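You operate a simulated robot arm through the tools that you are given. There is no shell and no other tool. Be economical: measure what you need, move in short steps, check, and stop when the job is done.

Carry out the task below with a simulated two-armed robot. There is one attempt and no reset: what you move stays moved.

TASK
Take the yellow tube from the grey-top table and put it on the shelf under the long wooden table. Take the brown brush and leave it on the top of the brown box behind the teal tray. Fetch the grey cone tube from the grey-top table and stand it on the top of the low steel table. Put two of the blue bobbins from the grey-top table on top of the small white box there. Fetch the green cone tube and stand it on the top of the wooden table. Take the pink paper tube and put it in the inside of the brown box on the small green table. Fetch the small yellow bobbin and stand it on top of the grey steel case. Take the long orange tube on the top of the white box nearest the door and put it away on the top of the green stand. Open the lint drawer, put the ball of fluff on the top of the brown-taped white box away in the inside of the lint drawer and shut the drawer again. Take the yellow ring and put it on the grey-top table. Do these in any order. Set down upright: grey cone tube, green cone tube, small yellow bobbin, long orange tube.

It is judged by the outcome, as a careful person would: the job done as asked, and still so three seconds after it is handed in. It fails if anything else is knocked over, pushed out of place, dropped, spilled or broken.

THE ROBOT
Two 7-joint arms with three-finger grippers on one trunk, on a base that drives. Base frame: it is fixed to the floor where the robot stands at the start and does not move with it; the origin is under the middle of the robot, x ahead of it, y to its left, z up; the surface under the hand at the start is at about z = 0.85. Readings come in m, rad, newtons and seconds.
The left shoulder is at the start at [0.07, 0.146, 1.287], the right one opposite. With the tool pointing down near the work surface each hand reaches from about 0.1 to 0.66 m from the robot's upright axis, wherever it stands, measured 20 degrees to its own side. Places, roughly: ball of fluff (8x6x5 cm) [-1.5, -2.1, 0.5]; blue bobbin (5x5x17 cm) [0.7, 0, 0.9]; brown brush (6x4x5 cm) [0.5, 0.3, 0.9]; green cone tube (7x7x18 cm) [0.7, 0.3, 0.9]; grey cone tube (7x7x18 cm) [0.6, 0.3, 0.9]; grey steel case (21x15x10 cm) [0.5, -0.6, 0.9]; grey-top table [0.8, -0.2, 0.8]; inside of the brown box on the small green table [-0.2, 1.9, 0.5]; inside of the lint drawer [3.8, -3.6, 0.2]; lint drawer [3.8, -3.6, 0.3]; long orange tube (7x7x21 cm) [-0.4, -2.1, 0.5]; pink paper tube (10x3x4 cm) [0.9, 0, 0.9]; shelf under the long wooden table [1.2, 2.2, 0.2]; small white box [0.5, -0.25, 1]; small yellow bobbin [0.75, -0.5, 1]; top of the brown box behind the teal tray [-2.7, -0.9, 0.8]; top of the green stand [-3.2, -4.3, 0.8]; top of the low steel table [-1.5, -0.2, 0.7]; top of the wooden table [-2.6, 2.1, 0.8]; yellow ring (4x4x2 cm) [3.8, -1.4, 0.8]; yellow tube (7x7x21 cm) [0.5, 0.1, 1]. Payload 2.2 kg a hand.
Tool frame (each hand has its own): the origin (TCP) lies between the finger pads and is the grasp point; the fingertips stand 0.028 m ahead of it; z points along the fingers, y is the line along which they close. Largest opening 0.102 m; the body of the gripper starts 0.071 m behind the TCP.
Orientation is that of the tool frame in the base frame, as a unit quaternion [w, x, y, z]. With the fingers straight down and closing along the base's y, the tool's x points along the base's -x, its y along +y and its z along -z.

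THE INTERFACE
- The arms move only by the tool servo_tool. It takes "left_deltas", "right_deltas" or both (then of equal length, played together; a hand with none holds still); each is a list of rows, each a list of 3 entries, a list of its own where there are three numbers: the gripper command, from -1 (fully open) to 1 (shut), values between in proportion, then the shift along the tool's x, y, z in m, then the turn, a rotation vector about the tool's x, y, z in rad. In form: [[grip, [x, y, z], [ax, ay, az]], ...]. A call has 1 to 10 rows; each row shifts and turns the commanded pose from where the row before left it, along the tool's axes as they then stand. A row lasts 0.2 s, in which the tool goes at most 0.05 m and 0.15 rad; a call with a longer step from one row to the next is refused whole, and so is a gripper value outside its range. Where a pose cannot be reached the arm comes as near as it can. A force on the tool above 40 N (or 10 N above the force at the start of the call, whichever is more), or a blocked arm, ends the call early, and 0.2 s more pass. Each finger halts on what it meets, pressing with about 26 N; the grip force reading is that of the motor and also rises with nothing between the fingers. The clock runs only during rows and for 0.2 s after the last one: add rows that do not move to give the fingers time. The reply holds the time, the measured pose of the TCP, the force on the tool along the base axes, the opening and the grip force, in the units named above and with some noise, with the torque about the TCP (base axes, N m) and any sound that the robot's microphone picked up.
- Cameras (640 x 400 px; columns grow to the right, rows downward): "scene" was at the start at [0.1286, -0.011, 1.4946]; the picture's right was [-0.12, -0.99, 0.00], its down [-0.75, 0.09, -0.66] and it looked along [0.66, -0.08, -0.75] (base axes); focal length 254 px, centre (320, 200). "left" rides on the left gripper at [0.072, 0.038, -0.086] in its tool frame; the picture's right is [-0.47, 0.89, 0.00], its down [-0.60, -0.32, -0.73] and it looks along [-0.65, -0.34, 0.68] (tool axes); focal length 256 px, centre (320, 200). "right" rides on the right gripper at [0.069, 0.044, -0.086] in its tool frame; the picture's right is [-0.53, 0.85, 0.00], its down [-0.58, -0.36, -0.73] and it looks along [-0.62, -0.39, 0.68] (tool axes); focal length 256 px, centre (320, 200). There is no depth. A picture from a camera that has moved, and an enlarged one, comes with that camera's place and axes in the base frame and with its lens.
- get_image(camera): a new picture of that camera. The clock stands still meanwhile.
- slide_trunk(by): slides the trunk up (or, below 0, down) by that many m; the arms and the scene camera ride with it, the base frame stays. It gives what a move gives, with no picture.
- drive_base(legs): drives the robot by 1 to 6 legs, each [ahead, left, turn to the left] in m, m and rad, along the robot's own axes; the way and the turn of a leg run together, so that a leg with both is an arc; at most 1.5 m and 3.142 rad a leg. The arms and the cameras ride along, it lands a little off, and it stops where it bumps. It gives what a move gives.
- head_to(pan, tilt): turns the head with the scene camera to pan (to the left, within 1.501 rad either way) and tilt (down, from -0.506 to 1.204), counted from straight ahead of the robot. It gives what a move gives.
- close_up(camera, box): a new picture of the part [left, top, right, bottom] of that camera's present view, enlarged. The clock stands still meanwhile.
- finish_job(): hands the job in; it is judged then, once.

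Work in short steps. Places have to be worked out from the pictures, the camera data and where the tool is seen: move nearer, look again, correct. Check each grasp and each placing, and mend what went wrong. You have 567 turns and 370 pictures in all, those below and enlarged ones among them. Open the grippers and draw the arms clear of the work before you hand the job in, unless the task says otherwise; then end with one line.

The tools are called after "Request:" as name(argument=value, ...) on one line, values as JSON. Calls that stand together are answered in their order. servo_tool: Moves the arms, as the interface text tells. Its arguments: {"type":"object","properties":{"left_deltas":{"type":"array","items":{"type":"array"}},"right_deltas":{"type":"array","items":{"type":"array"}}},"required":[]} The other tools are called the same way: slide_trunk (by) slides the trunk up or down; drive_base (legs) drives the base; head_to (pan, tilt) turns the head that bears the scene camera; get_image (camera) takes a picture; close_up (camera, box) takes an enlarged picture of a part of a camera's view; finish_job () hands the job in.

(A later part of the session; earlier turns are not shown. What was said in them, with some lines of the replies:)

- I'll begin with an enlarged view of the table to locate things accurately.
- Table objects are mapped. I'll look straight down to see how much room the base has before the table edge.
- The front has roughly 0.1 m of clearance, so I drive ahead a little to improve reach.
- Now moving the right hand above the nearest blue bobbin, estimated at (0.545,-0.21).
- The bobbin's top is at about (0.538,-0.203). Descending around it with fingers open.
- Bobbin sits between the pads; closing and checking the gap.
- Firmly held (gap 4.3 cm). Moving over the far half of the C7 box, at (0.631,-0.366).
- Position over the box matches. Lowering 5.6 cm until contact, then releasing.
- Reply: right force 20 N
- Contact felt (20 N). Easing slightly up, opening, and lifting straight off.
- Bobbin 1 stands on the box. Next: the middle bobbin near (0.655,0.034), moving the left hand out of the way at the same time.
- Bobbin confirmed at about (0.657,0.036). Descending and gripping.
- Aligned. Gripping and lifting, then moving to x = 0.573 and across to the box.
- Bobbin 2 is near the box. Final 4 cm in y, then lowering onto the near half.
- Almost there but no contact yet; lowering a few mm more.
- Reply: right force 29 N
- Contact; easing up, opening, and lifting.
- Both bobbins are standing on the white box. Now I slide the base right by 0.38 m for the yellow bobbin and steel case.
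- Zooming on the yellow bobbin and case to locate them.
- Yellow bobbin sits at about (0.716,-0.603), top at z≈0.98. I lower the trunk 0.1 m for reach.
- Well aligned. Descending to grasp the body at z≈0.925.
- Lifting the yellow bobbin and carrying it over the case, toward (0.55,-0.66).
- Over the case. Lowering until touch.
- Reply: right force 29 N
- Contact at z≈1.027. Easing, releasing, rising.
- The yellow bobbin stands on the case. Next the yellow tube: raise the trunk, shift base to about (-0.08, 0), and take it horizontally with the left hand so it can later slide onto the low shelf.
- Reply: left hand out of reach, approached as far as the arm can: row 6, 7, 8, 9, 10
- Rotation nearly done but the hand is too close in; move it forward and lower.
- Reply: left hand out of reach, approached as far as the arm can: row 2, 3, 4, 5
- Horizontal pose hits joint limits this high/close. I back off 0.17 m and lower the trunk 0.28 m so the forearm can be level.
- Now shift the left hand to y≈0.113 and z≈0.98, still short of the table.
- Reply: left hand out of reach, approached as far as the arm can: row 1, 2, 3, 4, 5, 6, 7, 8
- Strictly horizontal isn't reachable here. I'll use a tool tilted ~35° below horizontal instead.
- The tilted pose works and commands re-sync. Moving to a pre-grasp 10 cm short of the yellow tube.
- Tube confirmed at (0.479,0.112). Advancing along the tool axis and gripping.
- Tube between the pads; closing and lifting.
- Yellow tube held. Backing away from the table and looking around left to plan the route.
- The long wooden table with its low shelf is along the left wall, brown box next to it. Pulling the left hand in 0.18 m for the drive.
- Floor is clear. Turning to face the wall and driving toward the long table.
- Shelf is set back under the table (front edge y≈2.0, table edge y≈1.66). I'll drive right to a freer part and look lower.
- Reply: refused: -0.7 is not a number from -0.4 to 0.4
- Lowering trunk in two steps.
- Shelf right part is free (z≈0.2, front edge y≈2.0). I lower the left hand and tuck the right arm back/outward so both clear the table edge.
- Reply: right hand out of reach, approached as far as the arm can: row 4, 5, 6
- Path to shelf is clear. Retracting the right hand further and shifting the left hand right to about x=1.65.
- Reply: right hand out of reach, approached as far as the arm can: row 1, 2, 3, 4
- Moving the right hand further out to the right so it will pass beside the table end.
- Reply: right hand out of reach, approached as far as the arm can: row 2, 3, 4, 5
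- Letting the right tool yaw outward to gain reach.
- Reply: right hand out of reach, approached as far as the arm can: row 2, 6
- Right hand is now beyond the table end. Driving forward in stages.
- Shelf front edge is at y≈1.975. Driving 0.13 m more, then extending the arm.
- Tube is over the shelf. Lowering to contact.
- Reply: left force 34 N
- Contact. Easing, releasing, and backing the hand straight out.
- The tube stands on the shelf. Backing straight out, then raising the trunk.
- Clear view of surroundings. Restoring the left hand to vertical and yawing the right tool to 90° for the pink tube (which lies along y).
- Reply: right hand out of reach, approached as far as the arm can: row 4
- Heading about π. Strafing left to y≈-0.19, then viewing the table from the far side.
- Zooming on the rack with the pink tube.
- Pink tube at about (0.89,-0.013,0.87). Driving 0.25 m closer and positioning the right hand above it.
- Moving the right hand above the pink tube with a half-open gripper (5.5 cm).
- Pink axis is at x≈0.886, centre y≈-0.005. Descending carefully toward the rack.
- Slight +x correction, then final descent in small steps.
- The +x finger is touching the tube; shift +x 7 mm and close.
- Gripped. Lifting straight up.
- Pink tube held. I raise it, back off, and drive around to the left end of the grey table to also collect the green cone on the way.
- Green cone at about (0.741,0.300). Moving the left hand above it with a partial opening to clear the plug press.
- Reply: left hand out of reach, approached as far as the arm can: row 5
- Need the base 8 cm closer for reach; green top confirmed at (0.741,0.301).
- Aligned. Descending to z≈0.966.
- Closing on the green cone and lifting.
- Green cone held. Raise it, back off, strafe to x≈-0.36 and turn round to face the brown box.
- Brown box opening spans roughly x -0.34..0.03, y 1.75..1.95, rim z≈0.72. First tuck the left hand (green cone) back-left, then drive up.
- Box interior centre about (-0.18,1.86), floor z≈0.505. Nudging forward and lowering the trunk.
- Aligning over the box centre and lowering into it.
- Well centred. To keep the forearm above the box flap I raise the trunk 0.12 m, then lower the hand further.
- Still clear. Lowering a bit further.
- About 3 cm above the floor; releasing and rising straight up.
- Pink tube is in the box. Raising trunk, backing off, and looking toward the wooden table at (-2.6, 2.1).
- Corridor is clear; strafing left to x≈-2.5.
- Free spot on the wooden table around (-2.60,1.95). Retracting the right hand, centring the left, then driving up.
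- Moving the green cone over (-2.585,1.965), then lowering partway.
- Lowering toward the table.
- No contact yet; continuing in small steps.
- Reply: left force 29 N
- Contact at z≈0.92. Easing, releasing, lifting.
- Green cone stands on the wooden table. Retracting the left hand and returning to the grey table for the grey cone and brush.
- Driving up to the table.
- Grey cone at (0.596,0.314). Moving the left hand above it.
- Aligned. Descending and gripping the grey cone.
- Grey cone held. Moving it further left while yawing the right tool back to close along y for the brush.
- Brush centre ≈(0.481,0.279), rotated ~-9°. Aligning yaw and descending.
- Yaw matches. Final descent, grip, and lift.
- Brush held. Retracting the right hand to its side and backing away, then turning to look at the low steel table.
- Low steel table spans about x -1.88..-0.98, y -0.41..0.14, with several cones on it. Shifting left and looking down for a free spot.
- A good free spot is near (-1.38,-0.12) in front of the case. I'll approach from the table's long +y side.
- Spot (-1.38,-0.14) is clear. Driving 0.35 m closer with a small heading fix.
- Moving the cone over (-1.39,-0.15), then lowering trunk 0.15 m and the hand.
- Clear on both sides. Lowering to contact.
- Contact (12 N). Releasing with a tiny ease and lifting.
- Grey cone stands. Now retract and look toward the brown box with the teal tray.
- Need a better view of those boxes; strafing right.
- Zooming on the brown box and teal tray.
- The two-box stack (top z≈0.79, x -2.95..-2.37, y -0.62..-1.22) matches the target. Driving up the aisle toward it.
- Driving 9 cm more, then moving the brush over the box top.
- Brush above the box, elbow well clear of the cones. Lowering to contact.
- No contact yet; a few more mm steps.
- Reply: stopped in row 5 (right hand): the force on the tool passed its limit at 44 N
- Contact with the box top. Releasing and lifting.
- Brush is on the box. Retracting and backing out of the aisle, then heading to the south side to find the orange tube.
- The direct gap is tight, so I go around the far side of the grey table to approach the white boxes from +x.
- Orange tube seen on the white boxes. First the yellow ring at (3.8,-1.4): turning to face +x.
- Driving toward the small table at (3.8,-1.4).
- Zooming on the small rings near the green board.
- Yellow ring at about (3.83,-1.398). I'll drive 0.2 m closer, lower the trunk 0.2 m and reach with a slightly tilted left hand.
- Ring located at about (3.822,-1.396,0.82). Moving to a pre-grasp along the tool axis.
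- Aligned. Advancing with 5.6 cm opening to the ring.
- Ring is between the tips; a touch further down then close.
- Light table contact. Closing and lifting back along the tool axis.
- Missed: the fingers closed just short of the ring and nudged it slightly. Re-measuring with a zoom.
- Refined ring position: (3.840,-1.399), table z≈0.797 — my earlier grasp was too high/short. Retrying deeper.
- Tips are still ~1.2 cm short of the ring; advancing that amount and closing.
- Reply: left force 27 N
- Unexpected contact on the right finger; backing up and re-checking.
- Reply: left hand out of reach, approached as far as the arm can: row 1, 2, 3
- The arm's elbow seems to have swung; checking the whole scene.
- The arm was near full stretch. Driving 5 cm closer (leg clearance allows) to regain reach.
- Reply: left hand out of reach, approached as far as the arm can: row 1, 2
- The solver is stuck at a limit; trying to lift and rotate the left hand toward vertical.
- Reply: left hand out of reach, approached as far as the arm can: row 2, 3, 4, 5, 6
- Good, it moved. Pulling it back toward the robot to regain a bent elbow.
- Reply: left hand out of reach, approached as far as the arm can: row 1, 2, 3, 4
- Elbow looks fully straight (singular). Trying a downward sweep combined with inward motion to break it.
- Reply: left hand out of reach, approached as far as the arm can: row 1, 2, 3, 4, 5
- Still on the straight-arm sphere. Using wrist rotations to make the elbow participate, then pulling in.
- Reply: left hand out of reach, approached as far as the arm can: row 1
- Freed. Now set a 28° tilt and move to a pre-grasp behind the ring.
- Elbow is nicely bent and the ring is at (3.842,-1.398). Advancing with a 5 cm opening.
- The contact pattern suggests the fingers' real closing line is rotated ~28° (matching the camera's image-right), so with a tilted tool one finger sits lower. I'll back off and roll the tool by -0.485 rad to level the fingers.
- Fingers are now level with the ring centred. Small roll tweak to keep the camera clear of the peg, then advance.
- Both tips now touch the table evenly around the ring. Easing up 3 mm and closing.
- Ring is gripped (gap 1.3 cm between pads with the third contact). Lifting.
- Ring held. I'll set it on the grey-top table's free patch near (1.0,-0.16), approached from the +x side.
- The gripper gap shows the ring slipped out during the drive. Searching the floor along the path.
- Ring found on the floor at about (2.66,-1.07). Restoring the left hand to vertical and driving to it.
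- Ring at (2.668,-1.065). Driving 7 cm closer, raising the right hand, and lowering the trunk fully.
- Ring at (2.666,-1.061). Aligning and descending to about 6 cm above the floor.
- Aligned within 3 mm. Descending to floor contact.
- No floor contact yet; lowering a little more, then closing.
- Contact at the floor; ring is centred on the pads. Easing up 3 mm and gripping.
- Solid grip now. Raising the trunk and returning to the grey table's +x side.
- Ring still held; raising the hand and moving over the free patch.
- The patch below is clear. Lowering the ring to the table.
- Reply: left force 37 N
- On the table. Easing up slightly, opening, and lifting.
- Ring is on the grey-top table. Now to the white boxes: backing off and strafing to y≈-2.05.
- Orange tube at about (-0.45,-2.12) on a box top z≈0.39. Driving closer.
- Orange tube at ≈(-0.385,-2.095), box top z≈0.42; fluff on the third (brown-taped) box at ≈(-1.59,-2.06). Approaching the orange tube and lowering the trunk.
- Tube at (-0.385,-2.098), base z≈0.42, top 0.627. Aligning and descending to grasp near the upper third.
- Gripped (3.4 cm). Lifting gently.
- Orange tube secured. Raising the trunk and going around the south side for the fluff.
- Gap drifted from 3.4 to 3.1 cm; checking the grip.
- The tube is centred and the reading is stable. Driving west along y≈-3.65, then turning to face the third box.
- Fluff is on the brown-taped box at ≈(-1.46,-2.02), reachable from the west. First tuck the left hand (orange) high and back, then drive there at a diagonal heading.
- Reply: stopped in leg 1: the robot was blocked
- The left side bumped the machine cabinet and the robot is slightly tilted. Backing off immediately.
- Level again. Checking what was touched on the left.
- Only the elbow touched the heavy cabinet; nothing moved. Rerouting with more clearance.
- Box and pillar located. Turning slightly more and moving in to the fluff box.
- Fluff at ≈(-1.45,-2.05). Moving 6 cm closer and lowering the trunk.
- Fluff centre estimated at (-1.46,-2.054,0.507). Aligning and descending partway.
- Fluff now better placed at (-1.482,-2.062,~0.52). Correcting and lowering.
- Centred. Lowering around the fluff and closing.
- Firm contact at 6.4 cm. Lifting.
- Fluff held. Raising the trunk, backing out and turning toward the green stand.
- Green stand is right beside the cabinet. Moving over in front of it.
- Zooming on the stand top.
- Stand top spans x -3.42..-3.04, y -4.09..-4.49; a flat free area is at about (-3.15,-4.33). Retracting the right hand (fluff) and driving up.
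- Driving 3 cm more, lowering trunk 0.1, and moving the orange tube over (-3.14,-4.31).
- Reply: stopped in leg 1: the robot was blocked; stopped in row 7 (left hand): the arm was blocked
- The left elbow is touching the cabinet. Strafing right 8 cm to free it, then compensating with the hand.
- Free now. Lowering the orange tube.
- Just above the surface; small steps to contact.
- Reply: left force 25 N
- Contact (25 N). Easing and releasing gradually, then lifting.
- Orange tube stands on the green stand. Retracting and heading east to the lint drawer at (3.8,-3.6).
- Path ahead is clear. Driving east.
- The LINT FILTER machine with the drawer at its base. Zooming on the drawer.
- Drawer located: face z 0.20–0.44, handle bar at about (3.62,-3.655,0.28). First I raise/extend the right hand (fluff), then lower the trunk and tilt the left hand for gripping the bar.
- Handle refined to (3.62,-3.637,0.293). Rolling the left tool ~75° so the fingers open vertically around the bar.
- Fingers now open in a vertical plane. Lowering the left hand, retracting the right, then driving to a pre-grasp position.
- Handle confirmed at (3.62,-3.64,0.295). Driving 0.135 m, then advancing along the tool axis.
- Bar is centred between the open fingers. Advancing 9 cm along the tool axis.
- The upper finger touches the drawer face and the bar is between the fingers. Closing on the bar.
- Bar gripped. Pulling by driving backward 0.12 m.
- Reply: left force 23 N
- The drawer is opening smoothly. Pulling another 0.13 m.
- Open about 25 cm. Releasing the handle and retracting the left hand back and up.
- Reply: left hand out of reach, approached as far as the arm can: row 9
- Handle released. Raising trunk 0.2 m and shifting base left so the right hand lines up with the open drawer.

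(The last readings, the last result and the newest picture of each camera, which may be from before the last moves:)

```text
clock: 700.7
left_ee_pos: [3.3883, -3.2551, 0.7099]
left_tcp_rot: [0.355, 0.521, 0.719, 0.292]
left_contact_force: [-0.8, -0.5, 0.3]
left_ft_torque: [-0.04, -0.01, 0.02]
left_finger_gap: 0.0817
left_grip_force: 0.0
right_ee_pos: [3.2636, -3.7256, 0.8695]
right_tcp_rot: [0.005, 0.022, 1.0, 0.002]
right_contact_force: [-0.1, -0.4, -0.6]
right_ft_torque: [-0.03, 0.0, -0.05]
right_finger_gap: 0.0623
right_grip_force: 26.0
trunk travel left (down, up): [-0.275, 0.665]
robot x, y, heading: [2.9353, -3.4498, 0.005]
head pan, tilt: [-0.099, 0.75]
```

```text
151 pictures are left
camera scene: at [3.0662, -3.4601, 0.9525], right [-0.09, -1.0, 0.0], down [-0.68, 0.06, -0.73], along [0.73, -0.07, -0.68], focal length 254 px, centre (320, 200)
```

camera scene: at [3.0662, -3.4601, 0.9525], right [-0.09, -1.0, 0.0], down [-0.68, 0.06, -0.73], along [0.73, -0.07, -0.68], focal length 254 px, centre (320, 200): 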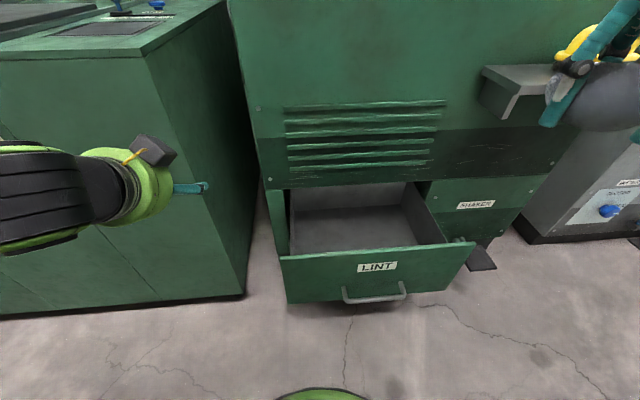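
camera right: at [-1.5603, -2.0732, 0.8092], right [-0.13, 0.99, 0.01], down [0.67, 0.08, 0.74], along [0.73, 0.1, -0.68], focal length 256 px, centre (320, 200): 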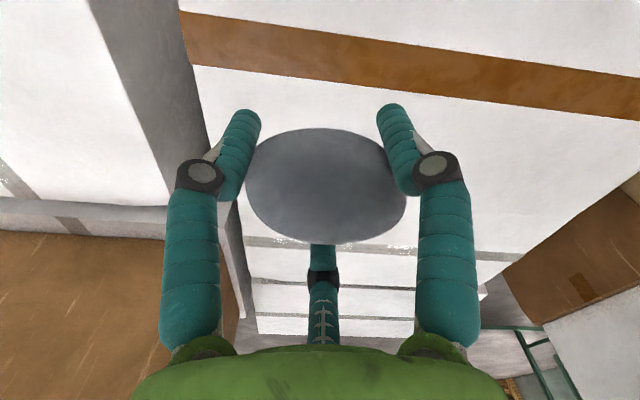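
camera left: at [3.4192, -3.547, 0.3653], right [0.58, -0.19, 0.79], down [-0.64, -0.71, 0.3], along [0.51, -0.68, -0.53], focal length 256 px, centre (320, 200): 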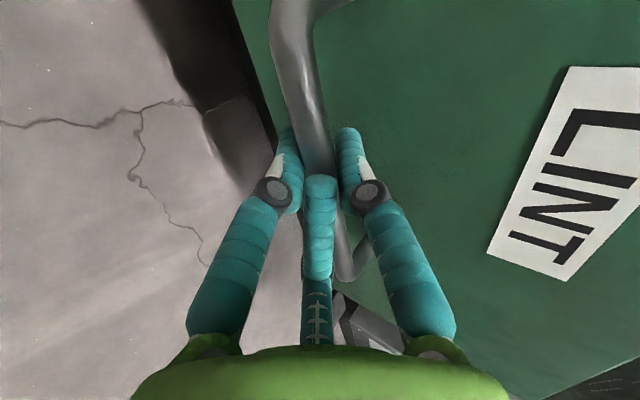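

Drawer interior spans y -3.42..-3.82, front at x=3.41. Lowering the right hand first, then moving it over the drawer.

Request:
servo_tool(right_deltas=[[1, [0, 0.02, 0.045], [0, 0, 0]], [1, [0, 0.02, 0.045], [0, 0, 0]], [1, [0, 0.02, 0.045], [0, 0, 0]], [1, [0, 0.02, 0.045], [0, 0, 0]], [1, [0, 0.02, 0.045], [0, 0, 0]], [1, [0, 0.0, 0.045], [0, 0, 0]], [1, [0, 0.0, 0.03], [0, 0, 0]], [1, [0, 0, 0], [0, 0, 0]]])

Request:
servo_tool(right_deltas=[[1, [-0.038, 0.002, 0], [0, 0, 0]], [1, [-0.038, 0.002, 0], [0, 0, 0]], [1, [-0.038, 0.002, 0], [0, 0, 0]], [1, [-0.038, 0.002, 0], [0, 0, 0]], [1, [-0.038, 0.002, 0], [0, 0, 0]], [1, [-0.038, 0.002, 0], [0, 0, 0]], [1, [-0.038, 0.002, 0], [0, 0, 0]], [1, [0, 0, 0], [0, 0, 0]]])

Request:
get_image(camera="scene")

Request:
get_image(camera="right")

```text
clock: 702.5
left_ee_pos: [3.3883, -3.255, 0.7111]
left_tcp_rot: [0.354, 0.522, 0.719, 0.292]
left_contact_force: [0.6, 0.7, -0.3]
left_ft_torque: [0.01, 0.02, -0.02]
left_finger_gap: 0.0814
left_grip_force: 0.0
right_ee_pos: [3.2719, -3.624, 0.5686]
right_tcp_rot: [0.006, 0.023, 1.0, 0.002]
right_contact_force: [0.1, 0.0, -0.8]
right_ft_torque: [0.02, 0.02, -0.01]
right_finger_gap: 0.0625
right_grip_force: 26.3
trunk travel left (down, up): [-0.275, 0.665]
robot x, y, heading: [2.937, -3.4522, 0.005]
head pan, tilt: [-0.099, 0.75]
```

```text
clock: 704.3
left_ee_pos: [3.388, -3.2549, 0.7104]
left_tcp_rot: [0.354, 0.521, 0.72, 0.291]
left_contact_force: [-0.6, 0.6, 0.0]
left_ft_torque: [0.0, -0.01, -0.02]
left_finger_gap: 0.0817
left_grip_force: 0.1
right_ee_pos: [3.5391, -3.622, 0.5736]
right_tcp_rot: [0.006, 0.022, 1.0, 0.002]
right_contact_force: [0.6, 0.3, 0.0]
right_ft_torque: [-0.01, -0.01, 0.01]
right_finger_gap: 0.0623
right_grip_force: 26.3
trunk travel left (down, up): [-0.275, 0.665]
robot x, y, heading: [2.9346, -3.4528, 0.004]
head pan, tilt: [-0.099, 0.75]
```

```text
150 pictures are left
camera scene: at [3.0661, -3.4602, 0.9525], right [-0.09, -1.0, 0.0], down [-0.68, 0.06, -0.73], along [0.73, -0.07, -0.68], focal length 254 px, centre (320, 200)
```

scene: 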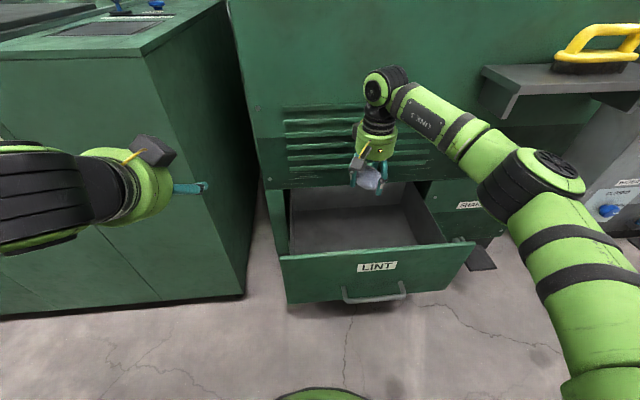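

```text
149 pictures are left
camera right: at [3.4725, -3.5739, 0.6587], right [0.57, 0.82, 0.01], down [0.55, -0.39, 0.74], along [0.61, -0.41, -0.68], focal length 256 px, centre (320, 200)
```

right: 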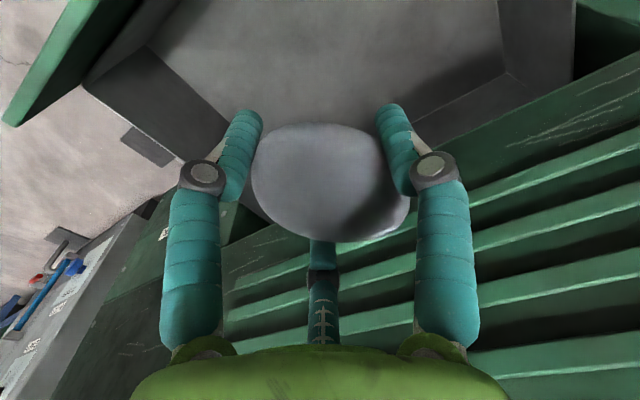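

Over the drawer interior. Lowering into it.

Request:
servo_tool(right_deltas=[[1, [0.005, 0, 0.045], [0, 0, 0]], [1, [0, 0, 0.045], [0, 0, 0]], [1, [0, 0, 0.045], [0, 0, 0]], [1, [0, 0, 0.045], [0, 0, 0]], [1, [0, 0, 0.02], [0, 0, 0]], [1, [0, 0, 0], [0, 0, 0]]])

Request:
get_image(camera="scene")

Request:
get_image(camera="right")

```text
clock: 705.7
left_ee_pos: [3.3878, -3.2537, 0.7112]
left_tcp_rot: [0.354, 0.521, 0.72, 0.291]
left_contact_force: [0.1, -0.8, 0.3]
left_ft_torque: [0.02, -0.01, 0.03]
left_finger_gap: 0.0819
left_grip_force: 0.0
right_ee_pos: [3.5367, -3.6206, 0.3715]
right_tcp_rot: [0.007, 0.023, 1.0, 0.002]
right_contact_force: [-0.4, 0.7, -0.1]
right_ft_torque: [-0.01, -0.01, 0.01]
right_finger_gap: 0.0625
right_grip_force: 26.5
trunk travel left (down, up): [-0.275, 0.665]
robot x, y, heading: [2.9299, -3.4499, 0.0]
head pan, tilt: [-0.099, 0.75]
```

```text
148 pictures are left
camera scene: at [3.0661, -3.4601, 0.9525], right [-0.09, -1.0, 0.0], down [-0.68, 0.06, -0.73], along [0.73, -0.07, -0.68], focal length 254 px, centre (320, 200)
```

scene: 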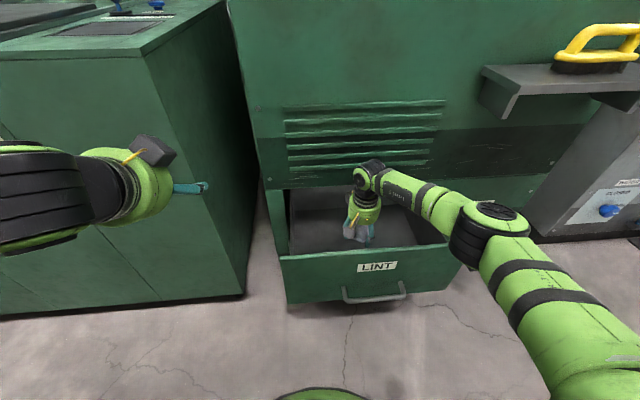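

```text
147 pictures are left
camera right: at [3.4706, -3.5721, 0.4569], right [0.57, 0.82, 0.01], down [0.55, -0.39, 0.74], along [0.61, -0.41, -0.68], focal length 256 px, centre (320, 200)
```

right: 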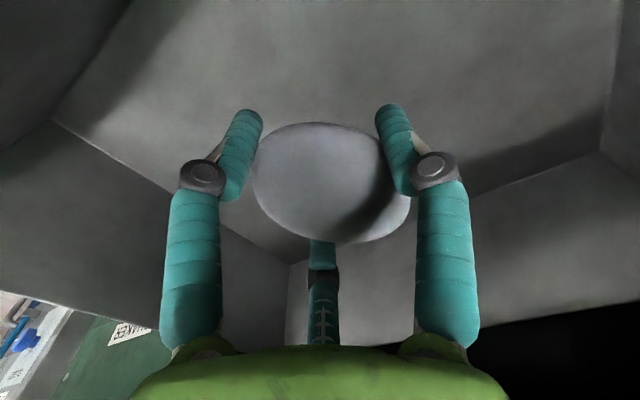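

Lower another 7 cm with force guard.

Request:
servo_tool(right_deltas=[[1, [0, 0, 0.03], [0, 0, 0]], [1, [0, 0, 0.025], [0, 0, 0]], [1, [0, 0, 0.015], [0, 0, 0]], [1, [0, 0, 0], [0, 0, 0]]])

Request:
get_image(camera="scene")

```text
clock: 706.7
left_ee_pos: [3.3882, -3.2555, 0.7109]
left_tcp_rot: [0.355, 0.521, 0.719, 0.292]
left_contact_force: [0.0, 0.6, 0.1]
left_ft_torque: [0.0, 0.01, 0.01]
left_finger_gap: 0.0818
left_grip_force: 0.0
right_ee_pos: [3.5361, -3.6208, 0.3024]
right_tcp_rot: [0.006, 0.023, 1.0, 0.003]
right_contact_force: [0.2, 0.2, -0.1]
right_ft_torque: [0.0, -0.01, 0.01]
right_finger_gap: 0.0625
right_grip_force: 26.1
trunk travel left (down, up): [-0.275, 0.665]
robot x, y, heading: [2.9285, -3.4541, 0.008]
head pan, tilt: [-0.099, 0.75]
```

```text
146 pictures are left
camera scene: at [3.0661, -3.4601, 0.9525], right [-0.09, -1.0, 0.0], down [-0.68, 0.06, -0.73], along [0.73, -0.07, -0.68], focal length 254 px, centre (320, 200)
```

scene: 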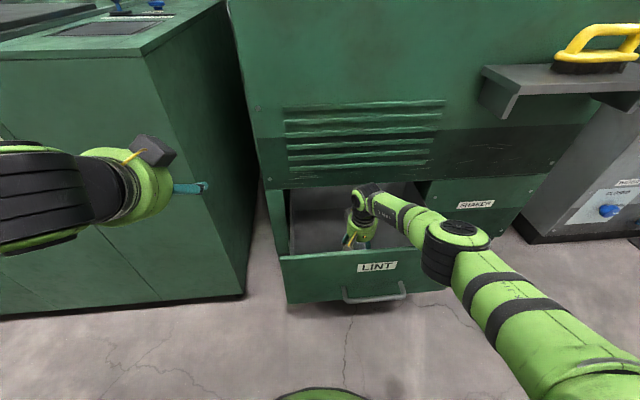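

Releasing the fluff and lifting the hand straight out.

Request:
servo_tool(right_deltas=[[0, [0, 0, 0], [0, 0, 0]], [-0.5, [0, 0, 0], [0, 0, 0]], [-0.9, [0, 0, 0], [0, 0, 0]], [-0.9, [0, 0, 0], [0, 0, 0]], [-0.9, [0, 0, -0.04], [0, 0, 0]], [-0.9, [0, 0, -0.045], [0, 0, 0]], [-0.9, [0, 0, -0.045], [0, 0, 0]], [-0.9, [0, 0, -0.045], [0, 0, 0]], [-0.9, [0, 0, -0.045], [0, 0, 0]], [-0.9, [0, 0, -0.045], [0, 0, 0]]])

Request:
get_image(camera="scene")

Request:
get_image(camera="right")

```text
clock: 708.9
left_ee_pos: [3.3875, -3.2534, 0.7104]
left_tcp_rot: [0.355, 0.521, 0.719, 0.291]
left_contact_force: [1.0, 0.3, 1.0]
left_ft_torque: [-0.04, 0.0, -0.02]
left_finger_gap: 0.0817
left_grip_force: 0.0
right_ee_pos: [3.5298, -3.6239, 0.5669]
right_tcp_rot: [0.006, 0.023, 1.0, 0.002]
right_contact_force: [-0.3, -0.8, 0.0]
right_ft_torque: [-0.01, -0.01, 0.01]
right_finger_gap: 0.0971
right_grip_force: 0.0
trunk travel left (down, up): [-0.275, 0.665]
robot x, y, heading: [2.9356, -3.4516, 0.005]
head pan, tilt: [-0.099, 0.75]
```

```text
145 pictures are left
camera scene: at [3.0657, -3.4599, 0.9525], right [-0.09, -1.0, 0.0], down [-0.68, 0.06, -0.73], along [0.73, -0.07, -0.68], focal length 254 px, centre (320, 200)
```

scene: 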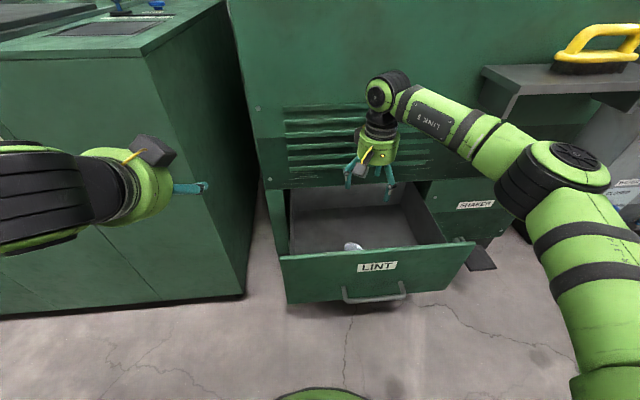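

```text
144 pictures are left
camera right: at [3.463, -3.5768, 0.6523], right [0.57, 0.82, 0.01], down [0.55, -0.39, 0.74], along [0.61, -0.42, -0.68], focal length 256 px, centre (320, 200)
```

right: 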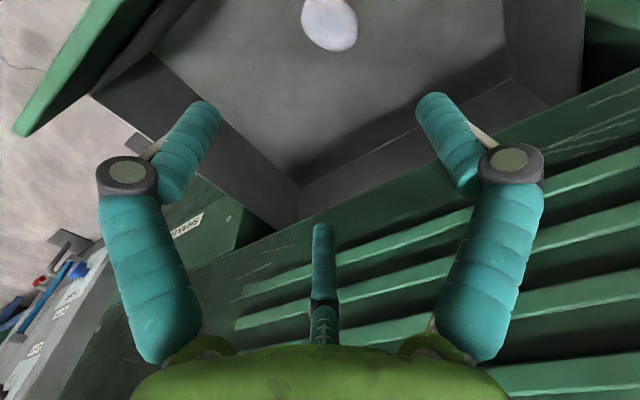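

Fluff is inside the drawer. Retracting the right hand, then preparing the closed left hand to push the drawer shut.

Request:
servo_tool(right_deltas=[[-0.5, [0.04, 0, -0.005], [0, 0, 0]], [-0.5, [0.04, 0, -0.005], [0, 0, 0]], [-0.5, [0.04, 0, -0.005], [0, 0, 0]], [-0.5, [0.04, 0, -0.005], [0, 0, 0]], [-0.5, [0.04, -0.01, -0.02], [0, 0, 0]], [-0.5, [0.03, -0.02, -0.03], [0, 0, 0]], [-0.5, [0.0, -0.03, -0.03], [0, 0, 0]], [-0.5, [0.0, -0.03, -0.03], [0, 0, 0]]], left_deltas=[[0, [0, 0, -0.02], [0, 0, 0]], [1, [0, 0, -0.02], [0, 0, 0]], [1, [0, 0, -0.02], [0, 0, 0]], [1, [0, 0, 0], [0, 0, 0]], [1, [0, 0, 0], [0, 0, 0]], [1, [0, 0, 0], [0, 0, 0]], [1, [0, 0, 0], [0, 0, 0]], [1, [0, 0, 0], [0, 0, 0]]])

Request:
drive_base(legs=[[-0.2, 0, 0], [0, -0.38, 0]])

Request:
slide_trunk(by=-0.2)

Request:
get_image(camera="scene")

```text
clock: 710.7
left_ee_pos: [3.3577, -3.2621, 0.7579]
left_tcp_rot: [0.353, 0.522, 0.72, 0.29]
left_contact_force: [0.0, -0.5, -0.7]
left_ft_torque: [0.01, 0.0, -0.01]
left_finger_gap: 0.0021
left_grip_force: 26.0
left hand out of reach, approached as far as the arm can: row 1, 2, 3
right_ee_pos: [3.2977, -3.7032, 0.6951]
right_tcp_rot: [0.004, 0.023, 1.0, 0.002]
right_contact_force: [0.1, 0.3, -0.1]
right_ft_torque: [-0.01, 0.0, -0.03]
right_finger_gap: 0.0766
right_grip_force: 0.1
trunk travel left (down, up): [-0.275, 0.665]
robot x, y, heading: [2.9347, -3.4517, 0.007]
head pan, tilt: [-0.099, 0.75]
```

```text
clock: 714.4
left_ee_pos: [3.1608, -3.6445, 0.7573]
left_tcp_rot: [0.353, 0.521, 0.721, 0.291]
left_contact_force: [0.1, 0.5, 0.6]
left_ft_torque: [0.01, -0.01, 0.05]
left_finger_gap: 0.0019
left_grip_force: 25.5
right_ee_pos: [3.1011, -4.0863, 0.6934]
right_tcp_rot: [0.006, 0.021, 1.0, 0.002]
right_contact_force: [-0.1, 0.1, -0.4]
right_ft_torque: [0.03, 0.02, -0.03]
right_finger_gap: 0.0766
right_grip_force: 0.1
trunk travel left (down, up): [-0.275, 0.665]
robot x, y, heading: [2.7339, -3.8327, 0.011]
head pan, tilt: [-0.099, 0.75]
```

```text
clock: 716.5
left_ee_pos: [3.1615, -3.6441, 0.557]
left_tcp_rot: [0.353, 0.521, 0.721, 0.29]
left_contact_force: [0.4, 0.5, -0.2]
left_ft_torque: [-0.01, 0.02, 0.02]
left_finger_gap: 0.0022
left_grip_force: 26.0
right_ee_pos: [3.1008, -4.0857, 0.4949]
right_tcp_rot: [0.006, 0.022, 1.0, 0.002]
right_contact_force: [0.6, 0.1, -0.6]
right_ft_torque: [-0.03, 0.02, -0.03]
right_finger_gap: 0.0767
right_grip_force: 0.2
trunk travel left (down, up): [-0.075, 0.865]
robot x, y, heading: [2.7369, -3.8354, 0.01]
head pan, tilt: [-0.099, 0.75]
```

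```text
143 pictures are left
camera scene: at [2.8686, -3.8428, 0.7526], right [-0.09, -1.0, 0.0], down [-0.68, 0.06, -0.73], along [0.73, -0.07, -0.68], focal length 254 px, centre (320, 200)
```

scene: 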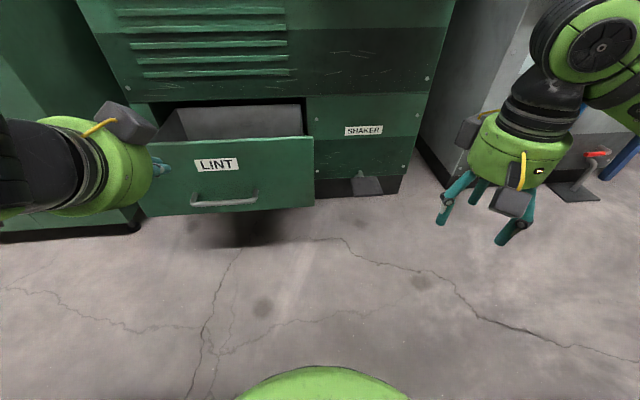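

Extending the closed left fist to just in front of the panel, above the handle.

Request:
servo_tool(left_deltas=[[1, [-0.0009, -0.0031, 0.0369], [0, 0, 0]], [1, [-0.0009, -0.0031, 0.0369], [0, 0, 0]], [1, [-0.0009, -0.0031, 0.0369], [0, 0, 0]], [1, [-0.0009, -0.0031, 0.0369], [0, 0, 0]], [1, [-0.0009, -0.0031, 0.0369], [0, 0, 0]], [1, [-0.0009, -0.0031, 0.0369], [0, 0, 0]], [1, [-0.0009, -0.0031, 0.02], [0, 0, 0]], [1, [0, 0, 0], [0, 0, 0]]])

Request:
get_image(camera="scene")

Request:
get_image(camera="left")

```text
clock: 718.3
left_ee_pos: [3.3471, -3.6478, 0.4002]
left_tcp_rot: [0.352, 0.522, 0.72, 0.291]
left_contact_force: [-0.2, 0.1, 0.6]
left_ft_torque: [0.01, -0.02, -0.03]
left_finger_gap: 0.0021
left_grip_force: 25.9
right_ee_pos: [3.1011, -4.085, 0.494]
right_tcp_rot: [0.006, 0.023, 1.0, 0.003]
right_contact_force: [1.2, 0.9, 0.0]
right_ft_torque: [-0.01, -0.01, 0.0]
right_finger_gap: 0.0764
right_grip_force: 0.0
trunk travel left (down, up): [-0.075, 0.865]
robot x, y, heading: [2.7429, -3.8329, 0.009]
head pan, tilt: [-0.099, 0.75]
```

```text
142 pictures are left
camera scene: at [2.8687, -3.8428, 0.7525], right [-0.09, -1.0, 0.0], down [-0.68, 0.06, -0.73], along [0.73, -0.07, -0.68], focal length 254 px, centre (320, 200)
```

scene: 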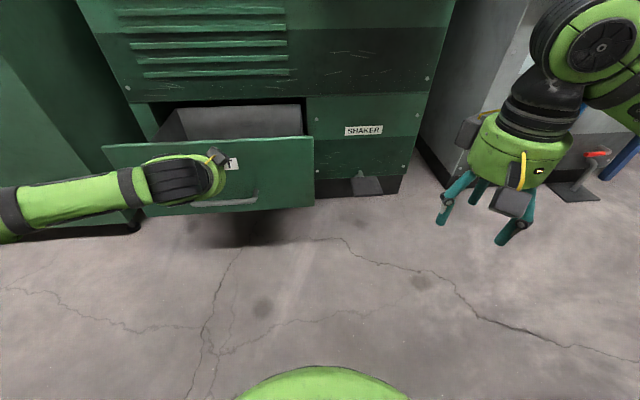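

```text
141 pictures are left
camera left: at [3.2828, -3.5716, 0.466], right [0.58, -0.19, 0.79], down [-0.64, -0.71, 0.3], along [0.5, -0.68, -0.53], focal length 256 px, centre (320, 200)
```

left: 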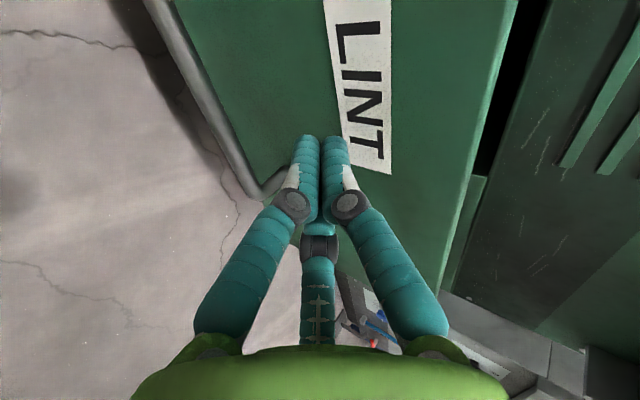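

Fist is at the panel by the LINT label. Driving forward to push it closed.

Request:
drive_base(legs=[[0.16, 0, 0]])

Request:
get_image(camera="scene")

```text
clock: 719.8
left_ee_pos: [3.5077, -3.6458, 0.4018]
left_tcp_rot: [0.352, 0.522, 0.72, 0.291]
left_contact_force: [0.4, -0.7, 0.1]
left_ft_torque: [0.0, -0.02, -0.02]
left_finger_gap: 0.0019
left_grip_force: 26.0
right_ee_pos: [3.2611, -4.0862, 0.4951]
right_tcp_rot: [0.006, 0.022, 1.0, 0.002]
right_contact_force: [-0.2, 0.4, -0.2]
right_ft_torque: [0.04, 0.0, -0.01]
right_finger_gap: 0.0764
right_grip_force: 0.0
trunk travel left (down, up): [-0.075, 0.865]
robot x, y, heading: [2.8936, -3.8324, 0.005]
head pan, tilt: [-0.099, 0.75]
```

```text
140 pictures are left
camera scene: at [3.0298, -3.8419, 0.7525], right [-0.09, -1.0, 0.0], down [-0.68, 0.06, -0.73], along [0.73, -0.07, -0.68], focal length 254 px, centre (320, 200)
```

scene: 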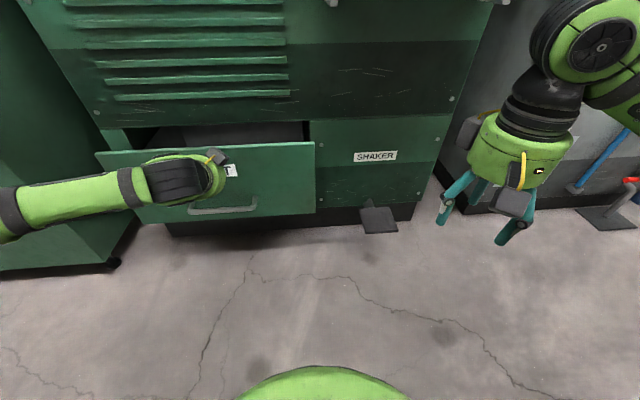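

Closing nicely. Pushing the remaining ~0.13 m.

Request:
drive_base(legs=[[0.11, 0, 0]])

Request:
get_image(camera="scene")

```text
clock: 721.1
left_ee_pos: [3.6156, -3.6454, 0.4008]
left_tcp_rot: [0.35, 0.522, 0.722, 0.289]
left_contact_force: [-0.4, 0.5, 0.0]
left_ft_torque: [-0.02, -0.03, 0.0]
left_finger_gap: 0.0021
left_grip_force: 26.2
right_ee_pos: [3.3716, -4.0834, 0.4948]
right_tcp_rot: [0.007, 0.023, 1.0, 0.003]
right_contact_force: [-0.7, -0.1, -0.2]
right_ft_torque: [-0.01, 0.0, 0.0]
right_finger_gap: 0.0765
right_grip_force: 0.0
trunk travel left (down, up): [-0.075, 0.865]
robot x, y, heading: [3.0045, -3.8324, 0.007]
head pan, tilt: [-0.099, 0.75]
stopped in leg 1: the force on the tool passed its limit at 42 N (the readings are from after the stop); the commanded pose is now the measured one
```

```text
139 pictures are left
camera scene: at [3.1396, -3.8411, 0.7525], right [-0.09, -1.0, 0.0], down [-0.68, 0.06, -0.73], along [0.73, -0.07, -0.68], focal length 254 px, centre (320, 200)
```

scene: 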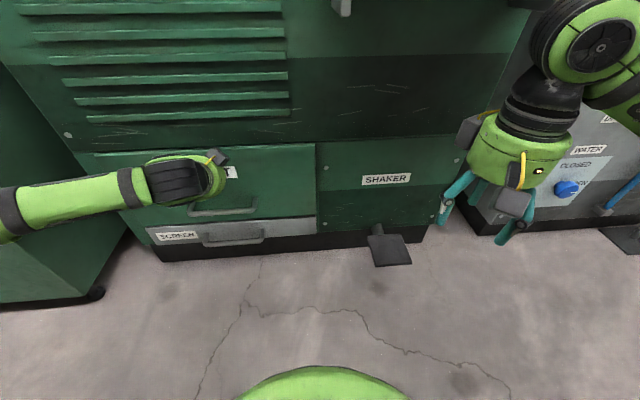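

Force limit reached — the drawer seems shut. Backing off to check.

Request:
drive_base(legs=[[-0.45, 0, 0]])

Request:
close_up(camera="scene", box=[180, 20, 420, 200])

```text
clock: 723.8
left_ee_pos: [3.168, -3.6471, 0.3995]
left_tcp_rot: [0.349, 0.52, 0.724, 0.289]
left_contact_force: [0.3, 0.3, 0.1]
left_ft_torque: [-0.02, -0.01, -0.01]
left_finger_gap: 0.0023
left_grip_force: 26.0
right_ee_pos: [2.924, -4.0864, 0.4939]
right_tcp_rot: [0.005, 0.021, 1.0, 0.003]
right_contact_force: [0.2, 0.1, -0.3]
right_ft_torque: [-0.03, 0.03, -0.02]
right_finger_gap: 0.0766
right_grip_force: 0.0
trunk travel left (down, up): [-0.075, 0.865]
robot x, y, heading: [2.5603, -3.8359, 0.012]
head pan, tilt: [-0.099, 0.75]
```

```text
2.22 times, centred on (300, 110) of scene
camera zoom: at [2.6916, -3.8445, 0.7525], right [-0.09, -1.0, 0.0], down [-0.68, 0.06, -0.73], along [0.73, -0.07, -0.68], focal length 566 px, centre (364, 400)
```

zoom: 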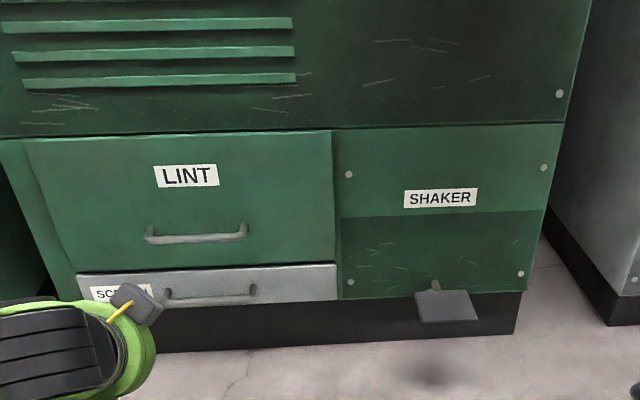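

The drawer is flush and shut, the handle back at x≈3.62. Opening the left gripper and raising the arms clear.

Request:
servo_tool(left_deltas=[[0, [0, 0, -0.03], [0, 0, 0]], [-1, [0, 0, -0.03], [0, 0, 0]], [-1, [0, 0, 0], [0, 0, 0]], [-1, [0, 0, 0], [0, 0, 0]]], right_deltas=[[-1, [0, 0, 0], [0, 0, 0]], [-1, [0, 0, 0], [0, 0, 0]], [-1, [0, 0, 0], [0, 0, 0]], [-1, [0, 0, 0], [0, 0, 0]]])

Request:
drive_base(legs=[[-0.3, 0, 0]])

Request:
slide_trunk(by=0.4)

Request:
get_image(camera="scene")

```text
clock: 724.8
left_ee_pos: [3.1198, -3.6517, 0.4361]
left_tcp_rot: [0.35, 0.52, 0.723, 0.29]
left_contact_force: [-0.2, -0.5, -0.1]
left_ft_torque: [0.02, 0.04, 0.0]
left_finger_gap: 0.1018
left_grip_force: 0.1
right_ee_pos: [2.9249, -4.0883, 0.4948]
right_tcp_rot: [0.005, 0.021, 1.0, 0.002]
right_contact_force: [-0.7, -0.3, -0.3]
right_ft_torque: [0.01, -0.01, -0.01]
right_finger_gap: 0.1019
right_grip_force: 0.0
trunk travel left (down, up): [-0.075, 0.865]
robot x, y, heading: [2.5605, -3.8357, 0.009]
head pan, tilt: [-0.099, 0.75]
```

```text
clock: 726.8
left_ee_pos: [2.8229, -3.6569, 0.4357]
left_tcp_rot: [0.35, 0.523, 0.722, 0.289]
left_contact_force: [-0.4, -0.1, -0.6]
left_ft_torque: [-0.01, 0.02, 0.0]
left_finger_gap: 0.1022
left_grip_force: 0.1
right_ee_pos: [2.6263, -4.091, 0.4941]
right_tcp_rot: [0.005, 0.023, 1.0, 0.003]
right_contact_force: [0.4, 0.4, -1.1]
right_ft_torque: [-0.03, 0.02, 0.02]
right_finger_gap: 0.1022
right_grip_force: 0.1
trunk travel left (down, up): [-0.075, 0.865]
robot x, y, heading: [2.2589, -3.8385, 0.002]
head pan, tilt: [-0.099, 0.75]
```

```text
clock: 730.6
left_ee_pos: [2.8219, -3.6572, 0.836]
left_tcp_rot: [0.35, 0.522, 0.722, 0.289]
left_contact_force: [0.6, -0.5, 0.4]
left_ft_torque: [0.01, 0.0, 0.0]
left_finger_gap: 0.1022
left_grip_force: 0.0
right_ee_pos: [2.6246, -4.0917, 0.8938]
right_tcp_rot: [0.005, 0.023, 1.0, 0.003]
right_contact_force: [0.1, -0.4, -1.0]
right_ft_torque: [-0.05, -0.02, -0.01]
right_finger_gap: 0.1019
right_grip_force: 0.0
trunk travel left (down, up): [-0.475, 0.465]
robot x, y, heading: [2.2606, -3.8402, 0.003]
head pan, tilt: [-0.099, 0.75]
```

```text
137 pictures are left
camera scene: at [2.3943, -3.8474, 1.1525], right [-0.09, -1.0, 0.0], down [-0.68, 0.06, -0.73], along [0.73, -0.07, -0.68], focal length 254 px, centre (320, 200)
```

scene: 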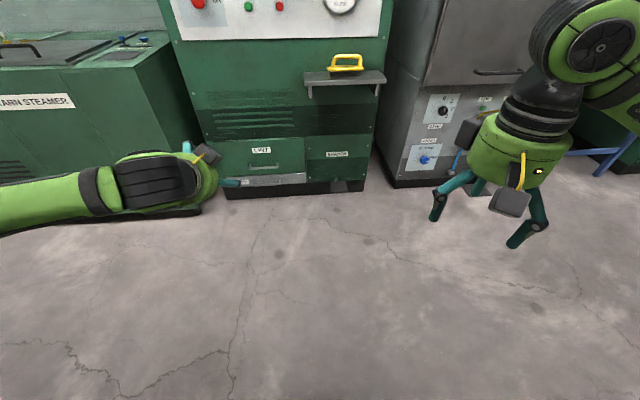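

All the items were placed and checked, the drawer is shut, the grippers are open and the arms are clear, so I'm handing the job in.

Request:
finish_job()

```text
The job is handed in.
```

I placed all ten items where the task asked, shut the lint drawer and handed the job in. On the way I dropped the yellow ring once and picked it up off the floor, and the left elbow bumped the machine cabinet twice without any visible effect.
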